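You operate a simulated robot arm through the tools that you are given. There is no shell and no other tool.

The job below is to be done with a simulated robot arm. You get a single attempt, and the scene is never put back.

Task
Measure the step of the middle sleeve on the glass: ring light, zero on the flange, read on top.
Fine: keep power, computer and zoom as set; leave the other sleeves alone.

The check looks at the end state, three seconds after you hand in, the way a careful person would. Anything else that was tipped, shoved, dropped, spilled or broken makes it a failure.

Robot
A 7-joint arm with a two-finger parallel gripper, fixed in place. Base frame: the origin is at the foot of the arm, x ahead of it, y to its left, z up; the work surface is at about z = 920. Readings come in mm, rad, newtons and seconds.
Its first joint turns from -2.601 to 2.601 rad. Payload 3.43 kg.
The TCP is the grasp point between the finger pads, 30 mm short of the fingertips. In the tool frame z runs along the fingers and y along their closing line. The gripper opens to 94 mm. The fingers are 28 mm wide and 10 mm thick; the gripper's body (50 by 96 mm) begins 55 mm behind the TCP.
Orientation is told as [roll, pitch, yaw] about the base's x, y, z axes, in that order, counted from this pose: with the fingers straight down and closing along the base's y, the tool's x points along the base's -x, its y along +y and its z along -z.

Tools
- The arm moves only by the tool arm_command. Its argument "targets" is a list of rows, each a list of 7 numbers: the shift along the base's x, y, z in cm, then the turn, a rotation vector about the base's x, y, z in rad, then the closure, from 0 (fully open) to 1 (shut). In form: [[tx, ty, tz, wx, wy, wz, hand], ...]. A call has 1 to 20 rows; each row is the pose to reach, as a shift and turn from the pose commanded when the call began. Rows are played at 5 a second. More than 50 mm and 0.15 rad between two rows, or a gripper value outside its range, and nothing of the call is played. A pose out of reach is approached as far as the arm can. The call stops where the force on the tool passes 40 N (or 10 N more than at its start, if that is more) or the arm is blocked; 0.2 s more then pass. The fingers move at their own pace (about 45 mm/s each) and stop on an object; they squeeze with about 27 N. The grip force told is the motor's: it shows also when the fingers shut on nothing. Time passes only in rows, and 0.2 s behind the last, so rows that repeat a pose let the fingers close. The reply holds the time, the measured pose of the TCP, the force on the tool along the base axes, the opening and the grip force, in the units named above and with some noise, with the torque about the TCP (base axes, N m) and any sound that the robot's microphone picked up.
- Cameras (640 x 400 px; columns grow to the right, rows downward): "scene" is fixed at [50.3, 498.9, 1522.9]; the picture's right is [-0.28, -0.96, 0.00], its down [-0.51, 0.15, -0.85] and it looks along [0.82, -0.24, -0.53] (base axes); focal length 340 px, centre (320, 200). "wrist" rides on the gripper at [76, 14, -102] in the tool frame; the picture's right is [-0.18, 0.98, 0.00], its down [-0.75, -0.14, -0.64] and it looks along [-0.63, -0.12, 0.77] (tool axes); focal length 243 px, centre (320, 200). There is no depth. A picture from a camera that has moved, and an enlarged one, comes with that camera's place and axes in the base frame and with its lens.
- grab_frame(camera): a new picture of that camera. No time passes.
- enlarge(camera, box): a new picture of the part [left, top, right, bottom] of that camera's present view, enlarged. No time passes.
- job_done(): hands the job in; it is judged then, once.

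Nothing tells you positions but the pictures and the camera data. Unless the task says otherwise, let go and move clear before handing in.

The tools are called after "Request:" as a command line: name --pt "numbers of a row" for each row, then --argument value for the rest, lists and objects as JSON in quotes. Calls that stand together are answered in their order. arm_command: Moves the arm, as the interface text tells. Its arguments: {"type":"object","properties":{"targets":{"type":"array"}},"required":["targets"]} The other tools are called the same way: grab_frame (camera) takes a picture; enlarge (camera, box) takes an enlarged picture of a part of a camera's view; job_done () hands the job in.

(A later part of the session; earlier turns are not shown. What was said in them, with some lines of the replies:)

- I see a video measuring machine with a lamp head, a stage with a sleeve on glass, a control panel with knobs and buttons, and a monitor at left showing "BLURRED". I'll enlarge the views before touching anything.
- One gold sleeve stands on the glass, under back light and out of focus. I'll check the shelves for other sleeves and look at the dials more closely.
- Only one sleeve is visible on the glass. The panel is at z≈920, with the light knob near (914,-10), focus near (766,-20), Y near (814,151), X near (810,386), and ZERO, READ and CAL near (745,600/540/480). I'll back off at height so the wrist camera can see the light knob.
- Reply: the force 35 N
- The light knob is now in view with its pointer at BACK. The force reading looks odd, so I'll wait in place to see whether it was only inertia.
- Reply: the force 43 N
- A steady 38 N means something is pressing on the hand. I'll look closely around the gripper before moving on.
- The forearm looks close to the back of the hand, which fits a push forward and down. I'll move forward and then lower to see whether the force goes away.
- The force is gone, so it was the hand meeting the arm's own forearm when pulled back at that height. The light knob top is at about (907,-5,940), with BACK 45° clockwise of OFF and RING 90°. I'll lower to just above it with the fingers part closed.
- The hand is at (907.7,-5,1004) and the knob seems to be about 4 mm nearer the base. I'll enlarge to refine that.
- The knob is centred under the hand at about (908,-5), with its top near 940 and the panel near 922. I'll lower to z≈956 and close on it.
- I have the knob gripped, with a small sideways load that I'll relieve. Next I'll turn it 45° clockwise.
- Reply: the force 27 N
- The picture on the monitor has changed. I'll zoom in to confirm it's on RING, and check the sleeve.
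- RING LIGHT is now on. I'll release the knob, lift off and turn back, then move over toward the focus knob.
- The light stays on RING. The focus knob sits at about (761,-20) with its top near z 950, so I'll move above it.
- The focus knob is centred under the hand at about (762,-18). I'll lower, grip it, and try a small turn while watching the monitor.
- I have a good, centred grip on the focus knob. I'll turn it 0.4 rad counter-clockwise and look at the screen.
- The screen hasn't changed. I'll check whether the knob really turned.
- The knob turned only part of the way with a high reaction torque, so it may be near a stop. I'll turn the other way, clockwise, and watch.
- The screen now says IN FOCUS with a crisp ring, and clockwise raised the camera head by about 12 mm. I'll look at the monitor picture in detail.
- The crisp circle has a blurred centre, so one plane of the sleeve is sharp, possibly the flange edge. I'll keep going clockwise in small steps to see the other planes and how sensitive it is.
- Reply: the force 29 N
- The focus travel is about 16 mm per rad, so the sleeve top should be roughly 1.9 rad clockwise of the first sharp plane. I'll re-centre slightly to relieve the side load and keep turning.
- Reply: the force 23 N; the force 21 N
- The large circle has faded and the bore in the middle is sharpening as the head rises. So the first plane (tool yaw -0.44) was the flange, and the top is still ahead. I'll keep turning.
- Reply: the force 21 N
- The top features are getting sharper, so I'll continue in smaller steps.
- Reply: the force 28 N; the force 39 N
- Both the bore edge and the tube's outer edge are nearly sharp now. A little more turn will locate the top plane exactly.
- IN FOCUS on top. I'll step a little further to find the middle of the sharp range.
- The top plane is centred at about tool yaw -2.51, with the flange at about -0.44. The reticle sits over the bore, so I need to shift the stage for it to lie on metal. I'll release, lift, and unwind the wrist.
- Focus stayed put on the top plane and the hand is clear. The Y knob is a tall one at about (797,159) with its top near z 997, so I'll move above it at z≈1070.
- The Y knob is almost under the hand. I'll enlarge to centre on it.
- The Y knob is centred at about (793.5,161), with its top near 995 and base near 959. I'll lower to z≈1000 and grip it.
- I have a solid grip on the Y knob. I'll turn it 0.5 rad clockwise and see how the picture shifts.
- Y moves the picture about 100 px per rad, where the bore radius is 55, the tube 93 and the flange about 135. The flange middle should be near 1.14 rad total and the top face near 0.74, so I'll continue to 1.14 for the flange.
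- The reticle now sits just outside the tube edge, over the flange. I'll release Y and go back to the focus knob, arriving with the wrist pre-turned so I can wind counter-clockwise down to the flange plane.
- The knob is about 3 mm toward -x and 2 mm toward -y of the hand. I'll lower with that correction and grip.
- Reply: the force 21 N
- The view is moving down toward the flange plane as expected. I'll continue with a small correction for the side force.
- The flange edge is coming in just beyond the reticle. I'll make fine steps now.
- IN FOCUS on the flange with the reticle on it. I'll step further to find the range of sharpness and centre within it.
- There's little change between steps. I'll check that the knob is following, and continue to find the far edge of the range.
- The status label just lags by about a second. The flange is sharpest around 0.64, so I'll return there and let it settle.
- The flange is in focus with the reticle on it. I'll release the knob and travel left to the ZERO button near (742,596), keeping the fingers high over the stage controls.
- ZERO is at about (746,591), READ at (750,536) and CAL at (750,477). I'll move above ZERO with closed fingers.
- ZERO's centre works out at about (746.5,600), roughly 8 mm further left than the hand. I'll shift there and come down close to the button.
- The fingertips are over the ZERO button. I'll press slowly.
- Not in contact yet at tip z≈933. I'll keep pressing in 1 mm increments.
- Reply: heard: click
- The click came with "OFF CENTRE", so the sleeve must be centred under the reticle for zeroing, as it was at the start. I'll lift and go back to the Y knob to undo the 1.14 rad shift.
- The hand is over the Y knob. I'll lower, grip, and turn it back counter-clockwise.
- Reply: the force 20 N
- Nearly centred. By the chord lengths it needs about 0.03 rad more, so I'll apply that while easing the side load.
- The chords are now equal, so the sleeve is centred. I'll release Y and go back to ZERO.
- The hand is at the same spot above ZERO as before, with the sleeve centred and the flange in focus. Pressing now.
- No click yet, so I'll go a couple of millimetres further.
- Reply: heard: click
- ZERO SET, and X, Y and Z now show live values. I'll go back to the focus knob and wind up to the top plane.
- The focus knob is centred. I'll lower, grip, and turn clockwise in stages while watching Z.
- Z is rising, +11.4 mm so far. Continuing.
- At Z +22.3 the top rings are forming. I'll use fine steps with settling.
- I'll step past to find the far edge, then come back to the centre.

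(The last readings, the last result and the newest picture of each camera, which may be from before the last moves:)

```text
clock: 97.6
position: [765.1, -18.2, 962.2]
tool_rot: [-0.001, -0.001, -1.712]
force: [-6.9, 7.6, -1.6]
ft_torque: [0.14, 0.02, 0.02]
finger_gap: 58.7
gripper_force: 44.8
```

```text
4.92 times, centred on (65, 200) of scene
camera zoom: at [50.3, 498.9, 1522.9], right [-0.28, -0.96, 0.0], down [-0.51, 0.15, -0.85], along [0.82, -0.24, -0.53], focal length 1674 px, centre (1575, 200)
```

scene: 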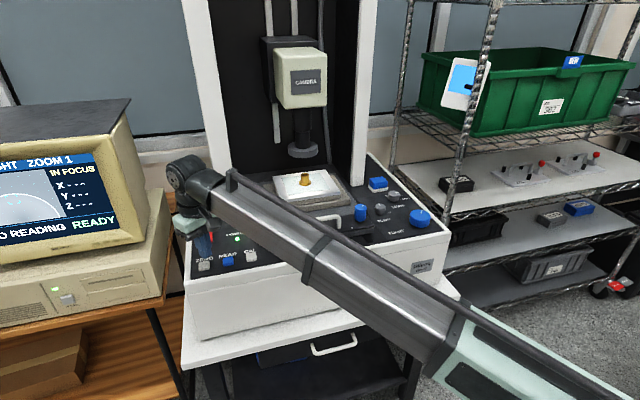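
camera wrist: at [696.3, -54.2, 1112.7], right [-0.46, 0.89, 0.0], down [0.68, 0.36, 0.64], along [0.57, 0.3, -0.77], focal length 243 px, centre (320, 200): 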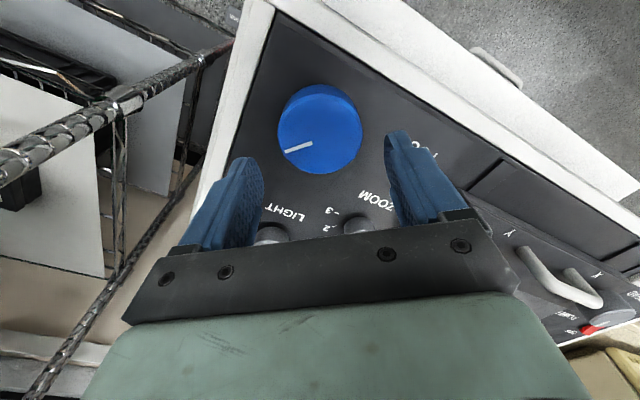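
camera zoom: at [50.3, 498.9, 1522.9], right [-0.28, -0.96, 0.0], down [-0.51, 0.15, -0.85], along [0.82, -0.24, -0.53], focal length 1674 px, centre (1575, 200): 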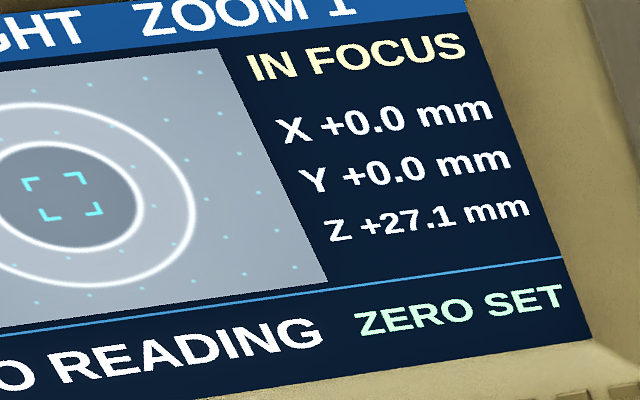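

Request:
arm_command --pt "0 0 0 0 0 -0.05 0.5" --pt "0 0 0 0 0 -0.05 0.5" --pt "0 0 0 0 0 -0.05 0.5" --pt "0 0 0 0 0 -0.05 0.5" --pt "0 0 0 0 0 -0.05 0.5"

Request:
enlarge --camera "scene" --box '[0, 160, 130, 240]'

Request:
arm_command --pt "0 0 0 0 0 -0.05 0.5" --pt "0 0 0 0 0 -0.05 0.5" --pt "0 0 0 0 0 -0.05 0.5" --pt "0 0 0 0 0 -0.05 0.5" --pt "0 0 0 0 0 -0.05 0.5"

Request:
enlarge --camera "scene" --box '[0, 160, 130, 240]'

```text
clock: 98.8
position: [763.8, -19.2, 962.7]
tool_rot: [0.0, 0.0, -1.761]
force: [-11.1, 7.7, -6.9]
ft_torque: [0.35, -0.12, 0.01]
finger_gap: 58.8
gripper_force: 44.9
```

```text
4.92 times, centred on (65, 200) of scene
camera zoom: at [50.3, 498.9, 1522.9], right [-0.28, -0.96, 0.0], down [-0.51, 0.15, -0.85], along [0.82, -0.24, -0.53], focal length 1674 px, centre (1575, 200)
```

zoom: 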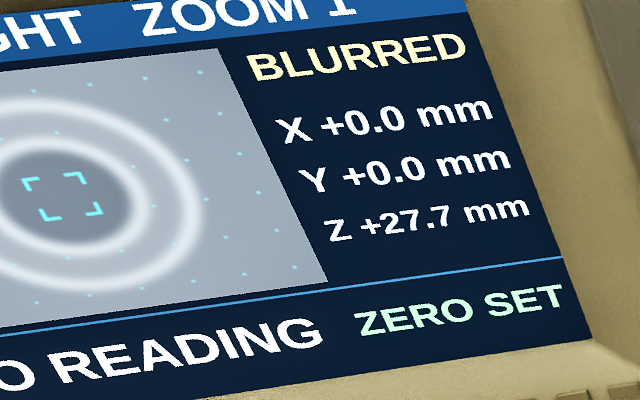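

```text
clock: 100.0
position: [764.2, -18.9, 962.1]
tool_rot: [0.001, 0.0, -1.813]
force: [-11.2, 7.7, -7.3]
ft_torque: [0.29, 0.24, 0.01]
finger_gap: 58.8
gripper_force: 45.2
```

```text
4.92 times, centred on (65, 200) of scene
camera zoom: at [50.3, 498.9, 1522.9], right [-0.28, -0.96, 0.0], down [-0.51, 0.15, -0.85], along [0.82, -0.24, -0.53], focal length 1674 px, centre (1575, 200)
```

zoom: 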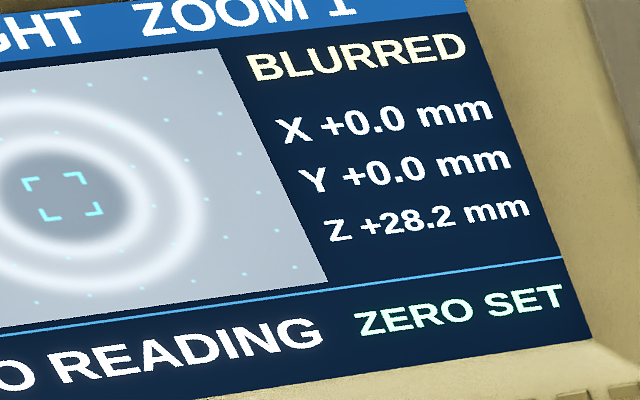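

The sharp range ends near 27.5, and the blur at 22.3 matches that at 28.2, so the top plane is about Z 25.3. I'll come back to that.

Request:
arm_command --pt "-0.1 0.05 0 0 0 0.1 0.5" --pt "-0.1 0.05 0 0 0 0.2 0.5" --pt "-0.1 0.05 0 0 0 0.26 0.5" --pt "-0.1 0.05 0 0 0 0.26 0.5" --pt "-0.1 0.05 0 0 0 0.26 0.5" --pt "-0.1 0.05 0 0 0 0.26 0.5" --pt "-0.1 0.05 0 0 0 0.26 0.5"

Request:
enlarge --camera "scene" --box '[0, 160, 130, 240]'

```text
clock: 101.6
position: [766.0, -18.2, 961.4]
tool_rot: [0.001, 0.002, -1.55]
force: [2.5, -2.7, -7.3]
ft_torque: [0.05, -0.42, -0.01]
finger_gap: 58.7
gripper_force: 44.9
```

```text
4.92 times, centred on (65, 200) of scene
camera zoom: at [50.3, 498.9, 1522.9], right [-0.28, -0.96, 0.0], down [-0.51, 0.15, -0.85], along [0.82, -0.24, -0.53], focal length 1674 px, centre (1575, 200)
```

zoom: 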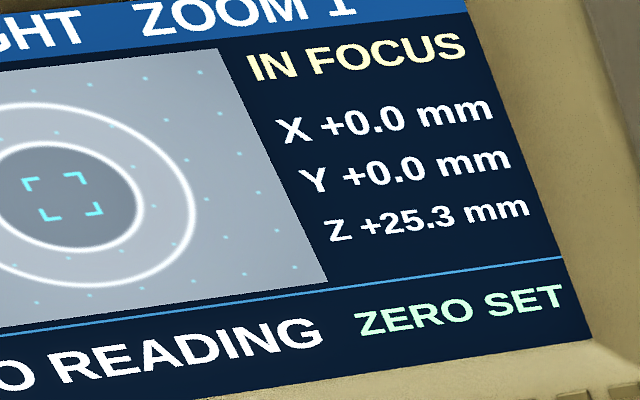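

Z +25.3, IN FOCUS. For a better centre I'll quickly check the lower edge of the sharp range too.

Request:
arm_command --pt "0 0 0 0 0 0.09 0.5" --pt "0 0 0 0 0 0.17 0.5" --pt "0 0 0 0 0 0.17 0.5" --pt "0 0 0 0 0 0.17 0.5" --pt "0 0 0 0 0 0.17 0.5" --pt "0 0 0 0 0 0.17 0.5"

Request:
enlarge --camera "scene" --box '[0, 160, 130, 240]'

```text
clock: 103.0
position: [764.6, -19.2, 962.6]
tool_rot: [0.0, -0.002, -1.383]
force: [10.9, -5.3, -0.6]
ft_torque: [-0.54, -0.17, 0.01]
finger_gap: 58.9
gripper_force: 45.0
```

```text
4.92 times, centred on (65, 200) of scene
camera zoom: at [50.3, 498.9, 1522.9], right [-0.28, -0.96, 0.0], down [-0.51, 0.15, -0.85], along [0.82, -0.24, -0.53], focal length 1674 px, centre (1575, 200)
```

zoom: 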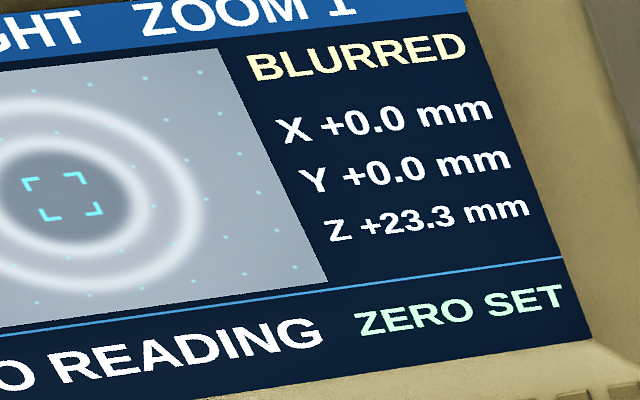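

It's blurred at 23.3, so the centre is about 25.5. I'll turn back up to that.

Request:
arm_command --pt "0.05 -0.05 0 0 0 -0.1 0.5" --pt "0.05 -0.05 0 0 0 -0.19 0.5" --pt "0.05 -0.05 0 0 0 -0.19 0.5" --pt "0.05 -0.05 0 0 0 -0.19 0.5" --pt "0.05 -0.05 0 0 0 -0.19 0.5" --pt "0.05 -0.05 0 0 0 -0.19 0.5"

Request:
enlarge --camera "scene" --box '[0, 160, 130, 240]'

```text
clock: 104.4
position: [765.5, -18.1, 961.5]
tool_rot: [0.0, -0.001, -1.571]
force: [8.2, -0.3, -1.1]
ft_torque: [-0.21, -0.31, 0.01]
finger_gap: 58.8
gripper_force: 45.4
```

```text
4.92 times, centred on (65, 200) of scene
camera zoom: at [50.3, 498.9, 1522.9], right [-0.28, -0.96, 0.0], down [-0.51, 0.15, -0.85], along [0.82, -0.24, -0.53], focal length 1674 px, centre (1575, 200)
```

zoom: 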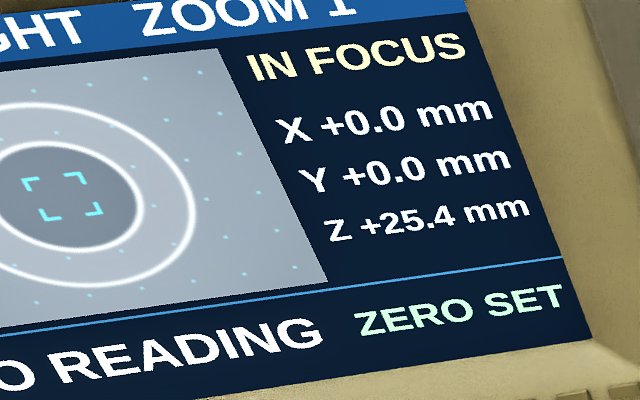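

Z +25.4, IN FOCUS. I'll release and travel to READ near (749.5,543).

Request:
arm_command --pt "0 0 0 0 0 0 0.35" --pt "0 0 0 0 0 0 0.2" --pt "0 0 0 0 0 0 0.2" --pt "0 0 2 0 0 0 0.2" --pt "0 0 5 0 0 0 0.2" --pt "0 0 9 0 0 0 0.3" --pt "0 0 11.2 0 0 0.13 0.5" --pt "-0.2 3 11.2 0 0 0.26 0.7" --pt "-0.4 7 11.2 0 0 0.39 0.9" --pt "-0.6 11 11.2 0 0 0.52 1" --pt "-0.8 15 11.2 0 0 0.65 1" --pt "-1 19 11.2 0 0 0.78 1" --pt "-1.2 23 11.2 0 0 0.91 1" --pt "-1.4 27 11.2 0 0 1.04 1" --pt "-1.6 31 11.2 0 0 1.17 1" --pt "-1.6 35 11.2 0 0 1.3 1" --pt "-1.6 39 11.2 0 0 1.43 1" --pt "-1.6 43 11.2 0 0 1.56 1" --pt "-1.6 46 11.2 0 0 1.69 1" --pt "-1.6 46 11.2 0 0 1.82 1"

Request:
arm_command --pt "0 3 0 0 0 0.13 1" --pt "0 6 0 0 0 0.26 1" --pt "0 9 -1 0 0 0.36 1" --pt "0 10.1 -4 0 0 0.36 1" --pt "0 10.1 -7 0 0 0.36 1" --pt "0 10.1 -8.5 0 0 0.36 1" --pt "0 10.1 -8.5 0 0 0.36 1"

Request:
enlarge --camera "wrist" --box '[240, 90, 400, 200]'

Request:
enlarge --camera "scene" --box '[0, 160, 130, 240]'

Request:
enlarge --camera "scene" --box '[170, 190, 280, 290]'

```text
clock: 108.6
position: [749.5, 441.4, 1072.7]
tool_rot: [0.0, 0.0, 0.25]
force: [-0.2, -0.1, -0.1]
ft_torque: [0.0, -0.01, -0.01]
finger_gap: 0.1
gripper_force: 27.2
```

```text
clock: 110.2
position: [749.0, 541.2, 988.2]
tool_rot: [0.0, -0.001, 0.608]
force: [-0.2, -0.9, 0.9]
ft_torque: [0.02, 0.0, -0.03]
finger_gap: 0.1
gripper_force: 27.1
```

```text
3.64 times, centred on (320, 145) of wrist
camera zoom: at [677.1, 509.6, 1090.2], right [-0.41, 0.91, 0.0], down [0.7, 0.32, 0.64], along [0.59, 0.26, -0.77], focal length 882 px, centre (320, 400)
```

zoom: 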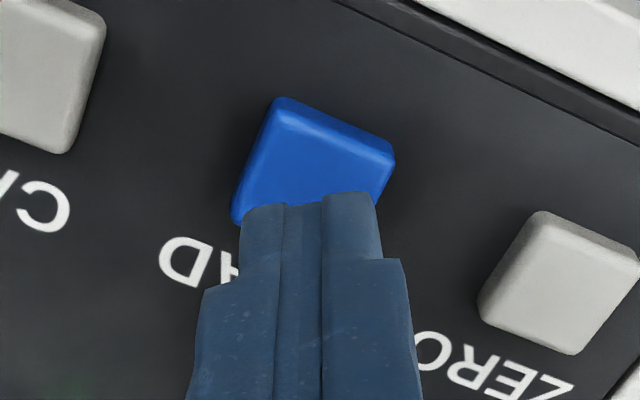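

```text
4.92 times, centred on (65, 200) of scene
camera zoom: at [50.3, 498.9, 1522.9], right [-0.28, -0.96, 0.0], down [-0.51, 0.15, -0.85], along [0.82, -0.24, -0.53], focal length 1674 px, centre (1575, 200)
```

zoom: 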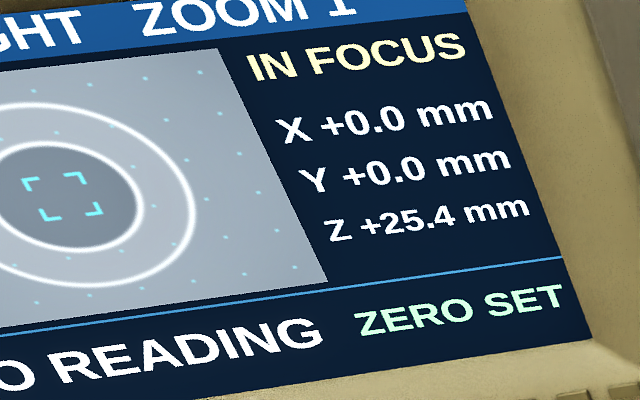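

```text
4.00 times, centred on (225, 240) of scene
camera zoom: at [50.3, 498.9, 1522.9], right [-0.28, -0.96, 0.0], down [-0.51, 0.15, -0.85], along [0.82, -0.24, -0.53], focal length 1360 px, centre (700, 40)
```

zoom: 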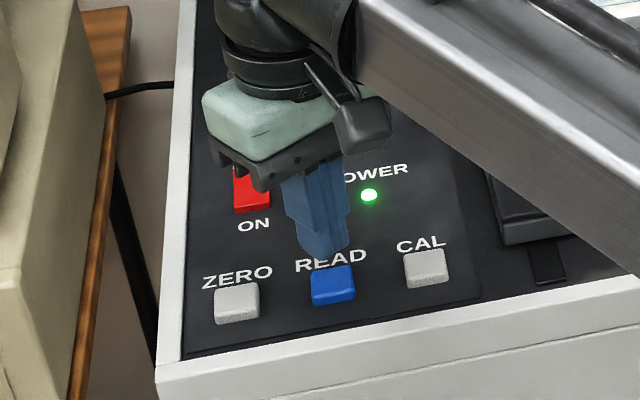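

The tip is right over READ. Pressing.

Request:
arm_command --pt "0 0 -1 0 0 0 1" --pt "0 0 -2 0 0 0 1" --pt "0 0 -2.4 0 0 0 1" --pt "0 0 -2.6 0 0 0 1" --pt "0 0 -2.75 0 0 0 1" --pt "0 0 -2.85 0 0 0 1" --pt "0 0 -2.95 0 0 0 1" --pt "0 0 -3.05 0 0 0 1"

Request:
enlarge --camera "scene" --box '[0, 160, 130, 240]'

```text
clock: 112.0
position: [748.5, 542.6, 959.3]
tool_rot: [-0.001, -0.001, 0.608]
force: [-0.3, -0.2, 0.7]
ft_torque: [0.01, -0.01, -0.02]
finger_gap: 0.0
gripper_force: 27.2
heard: click
```

```text
4.92 times, centred on (65, 200) of scene
camera zoom: at [50.3, 498.9, 1522.9], right [-0.28, -0.96, 0.0], down [-0.51, 0.15, -0.85], along [0.82, -0.24, -0.53], focal length 1674 px, centre (1575, 200)
```

zoom: 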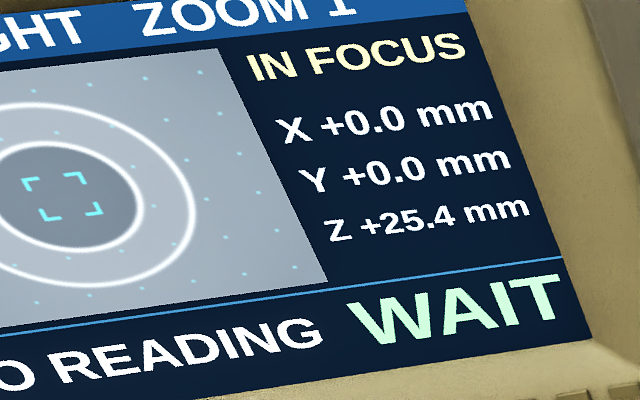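

It clicked and shows WAIT. I'll lift off straight up and wait for the reading.

Request:
arm_command --pt "0 0 0.3 0 0 0 1" --pt "0 0 1 0 0 0 1" --pt "0 0 3 0 0 0 1" --pt "0 0 6 0 0 0 1" --pt "0 0 9 0 0 0 1" --pt "0 0 9 0 0 0 1" --pt "0 0 9 0 0 0 1" --pt "0 0 9 0 0 0 1" --pt "0 0 9 0 0 0 1" --pt "0 0 9 0 0 0 1" --pt "0 0 9 0 0 0 1" --pt "0 0 9 0 0 0 1"

Request:
enlarge --camera "scene" --box '[0, 150, 130, 240]'

Request:
grab_frame --camera "scene"

```text
clock: 114.6
position: [748.0, 541.7, 1048.9]
tool_rot: [0.0, 0.0, 0.609]
force: [-0.4, -0.6, -0.2]
ft_torque: [-0.02, 0.02, -0.03]
finger_gap: 0.0
gripper_force: 27.0
```

```text
4.44 times, centred on (65, 195) of scene
camera zoom: at [50.3, 498.9, 1522.9], right [-0.28, -0.96, 0.0], down [-0.51, 0.15, -0.85], along [0.82, -0.24, -0.53], focal length 1511 px, centre (1453, 222)
```

zoom: 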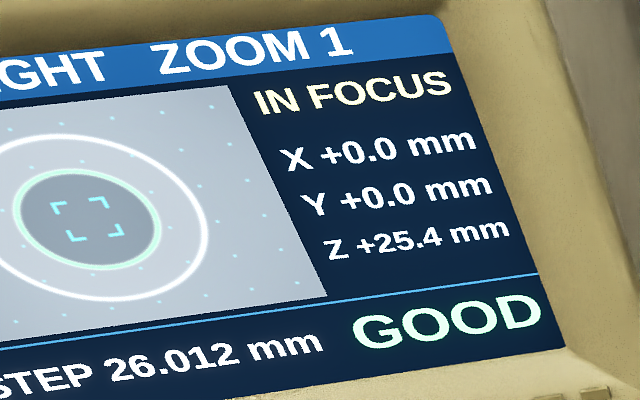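

```text
taken
```

scene: 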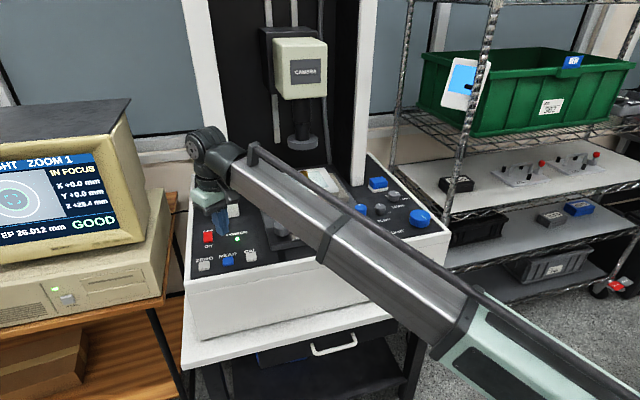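

The screen reads "STEP 26.012 mm GOOD". Before handing in I'll move the arm clear and check the glass and surroundings for any other sleeves.

Request:
arm_command --pt "0 0 2 0 0 0 1" --pt "0 -4 2.5 0 0 -0.05 0.8" --pt "0 -8 2.5 0 0 -0.1 0.6" --pt "0 -12 2.5 0 0 -0.15 0.5" --pt "0 -16 2.5 0 0 -0.2 0.5" --pt "0 -20 2.5 0 0 -0.25 0.5" --pt "0 -24 2.5 0 0 -0.3 0.5" --pt "0 -28 2.5 0 0 -0.35 0.5" --pt "0 -32 2.5 0 0 -0.4 0.5" --pt "0 -36 2.5 0 0 -0.45 0.5" --pt "0 -40 2.5 0 0 -0.5 0.5" --pt "0 -44 2.5 0 0 -0.55 0.5" --pt "0 -48 2.5 0 0 -0.6 0.5" --pt "0 -52 2.5 0 0 -0.6 0.5" --pt "0 -55 2.5 0 0 -0.6 0.5" --pt "0 -55 2.5 0 0 -0.6 0.5"

Request:
grab_frame --camera "scene"

Request:
enlarge --camera "scene" --box '[260, 130, 350, 220]'

Request:
enlarge --camera "scene" --box '[480, 60, 640, 200]'

Request:
enlarge --camera "scene" --box '[0, 140, 140, 260]'

Request:
grab_frame --camera "wrist"

```text
clock: 118.0
position: [747.8, -7.1, 1072.8]
tool_rot: [0.0, 0.001, 0.009]
force: [-0.2, 0.0, 0.8]
ft_torque: [0.0, -0.01, 0.01]
finger_gap: 47.1
gripper_force: 0.1
```

```text
taken
```

scene: 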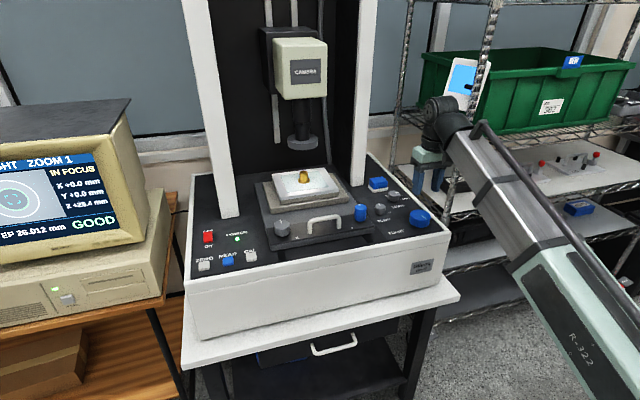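

```text
4.44 times, centred on (305, 175) of scene
camera zoom: at [50.3, 498.9, 1522.9], right [-0.28, -0.96, 0.0], down [-0.51, 0.15, -0.85], along [0.82, -0.24, -0.53], focal length 1511 px, centre (387, 311)
```

zoom: 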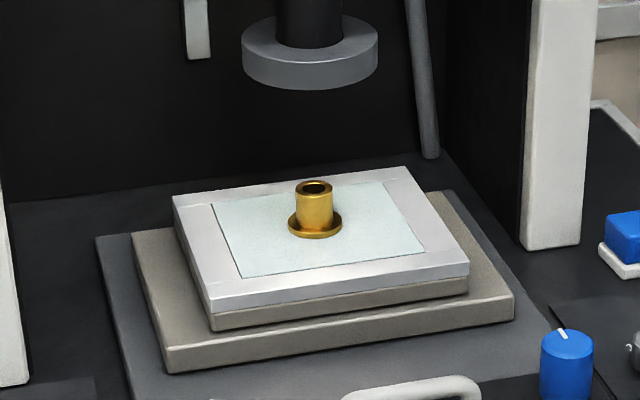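

```text
2.86 times, centred on (560, 130) of scene
camera zoom: at [50.3, 498.9, 1522.9], right [-0.28, -0.96, 0.0], down [-0.51, 0.15, -0.85], along [0.82, -0.24, -0.53], focal length 971 px, centre (-366, 400)
```

zoom: 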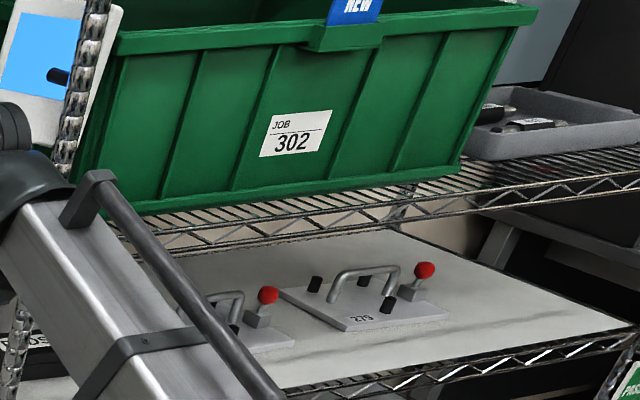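

```text
3.33 times, centred on (70, 200) of scene
camera zoom: at [50.3, 498.9, 1522.9], right [-0.28, -0.96, 0.0], down [-0.51, 0.15, -0.85], along [0.82, -0.24, -0.53], focal length 1133 px, centre (1153, 200)
```

zoom: 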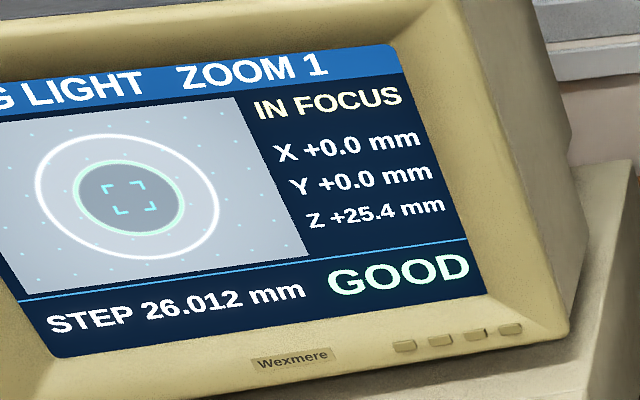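

```text
taken
camera wrist: at [671.1, 5.3, 1174.7], right [0.18, 0.98, 0.0], down [0.75, -0.13, 0.64], along [0.63, -0.11, -0.77], focal length 243 px, centre (320, 200)
```

wrist: 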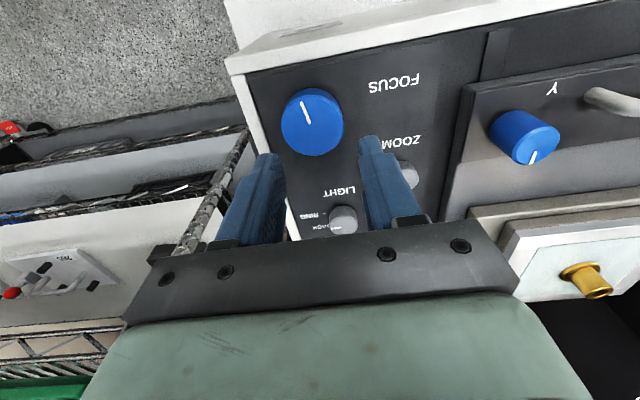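

The glass holds just the one sleeve, and the monitor shows ring light, zoom 1, "STEP 26.012 mm" and "GOOD". Power is on, nothing was disturbed and the hand is clear, so I'm handing in.

Request:
job_done

```text
The job is handed in.
```

I measured the step of the sleeve on the glass, and the monitor shows **STEP 26.012 mm, GOOD**. I set the light to ring, zeroed on the flange, and read on the top of the sleeve.

- **Which sleeve:** only one sleeve was on the glass, so I took it as the middle one. I saw no other sleeves in the camera views, though I did not look inside the green bin.
- **First zero attempt:** I had shifted the stage with the Y knob, and the machine answered "OFF CENTRE". I turned it back until the sleeve was centred, and the second press gave "ZERO SET".
- **Z readout:** the live Z value shows +25.4 mm, while the machine's own step result is 26.012 mm.
- **Arm contact:** early on, before I touched the machine, the wrist force sensor read up to about 38 N. I believe the hand was pressing on the arm's own forearm, and the force went away when I moved the hand forward.
- **End state:** power is on, zoom is still at 1, and I did not touch the computer or move any sleeve by hand. The gripper is empty and clear of the controls.
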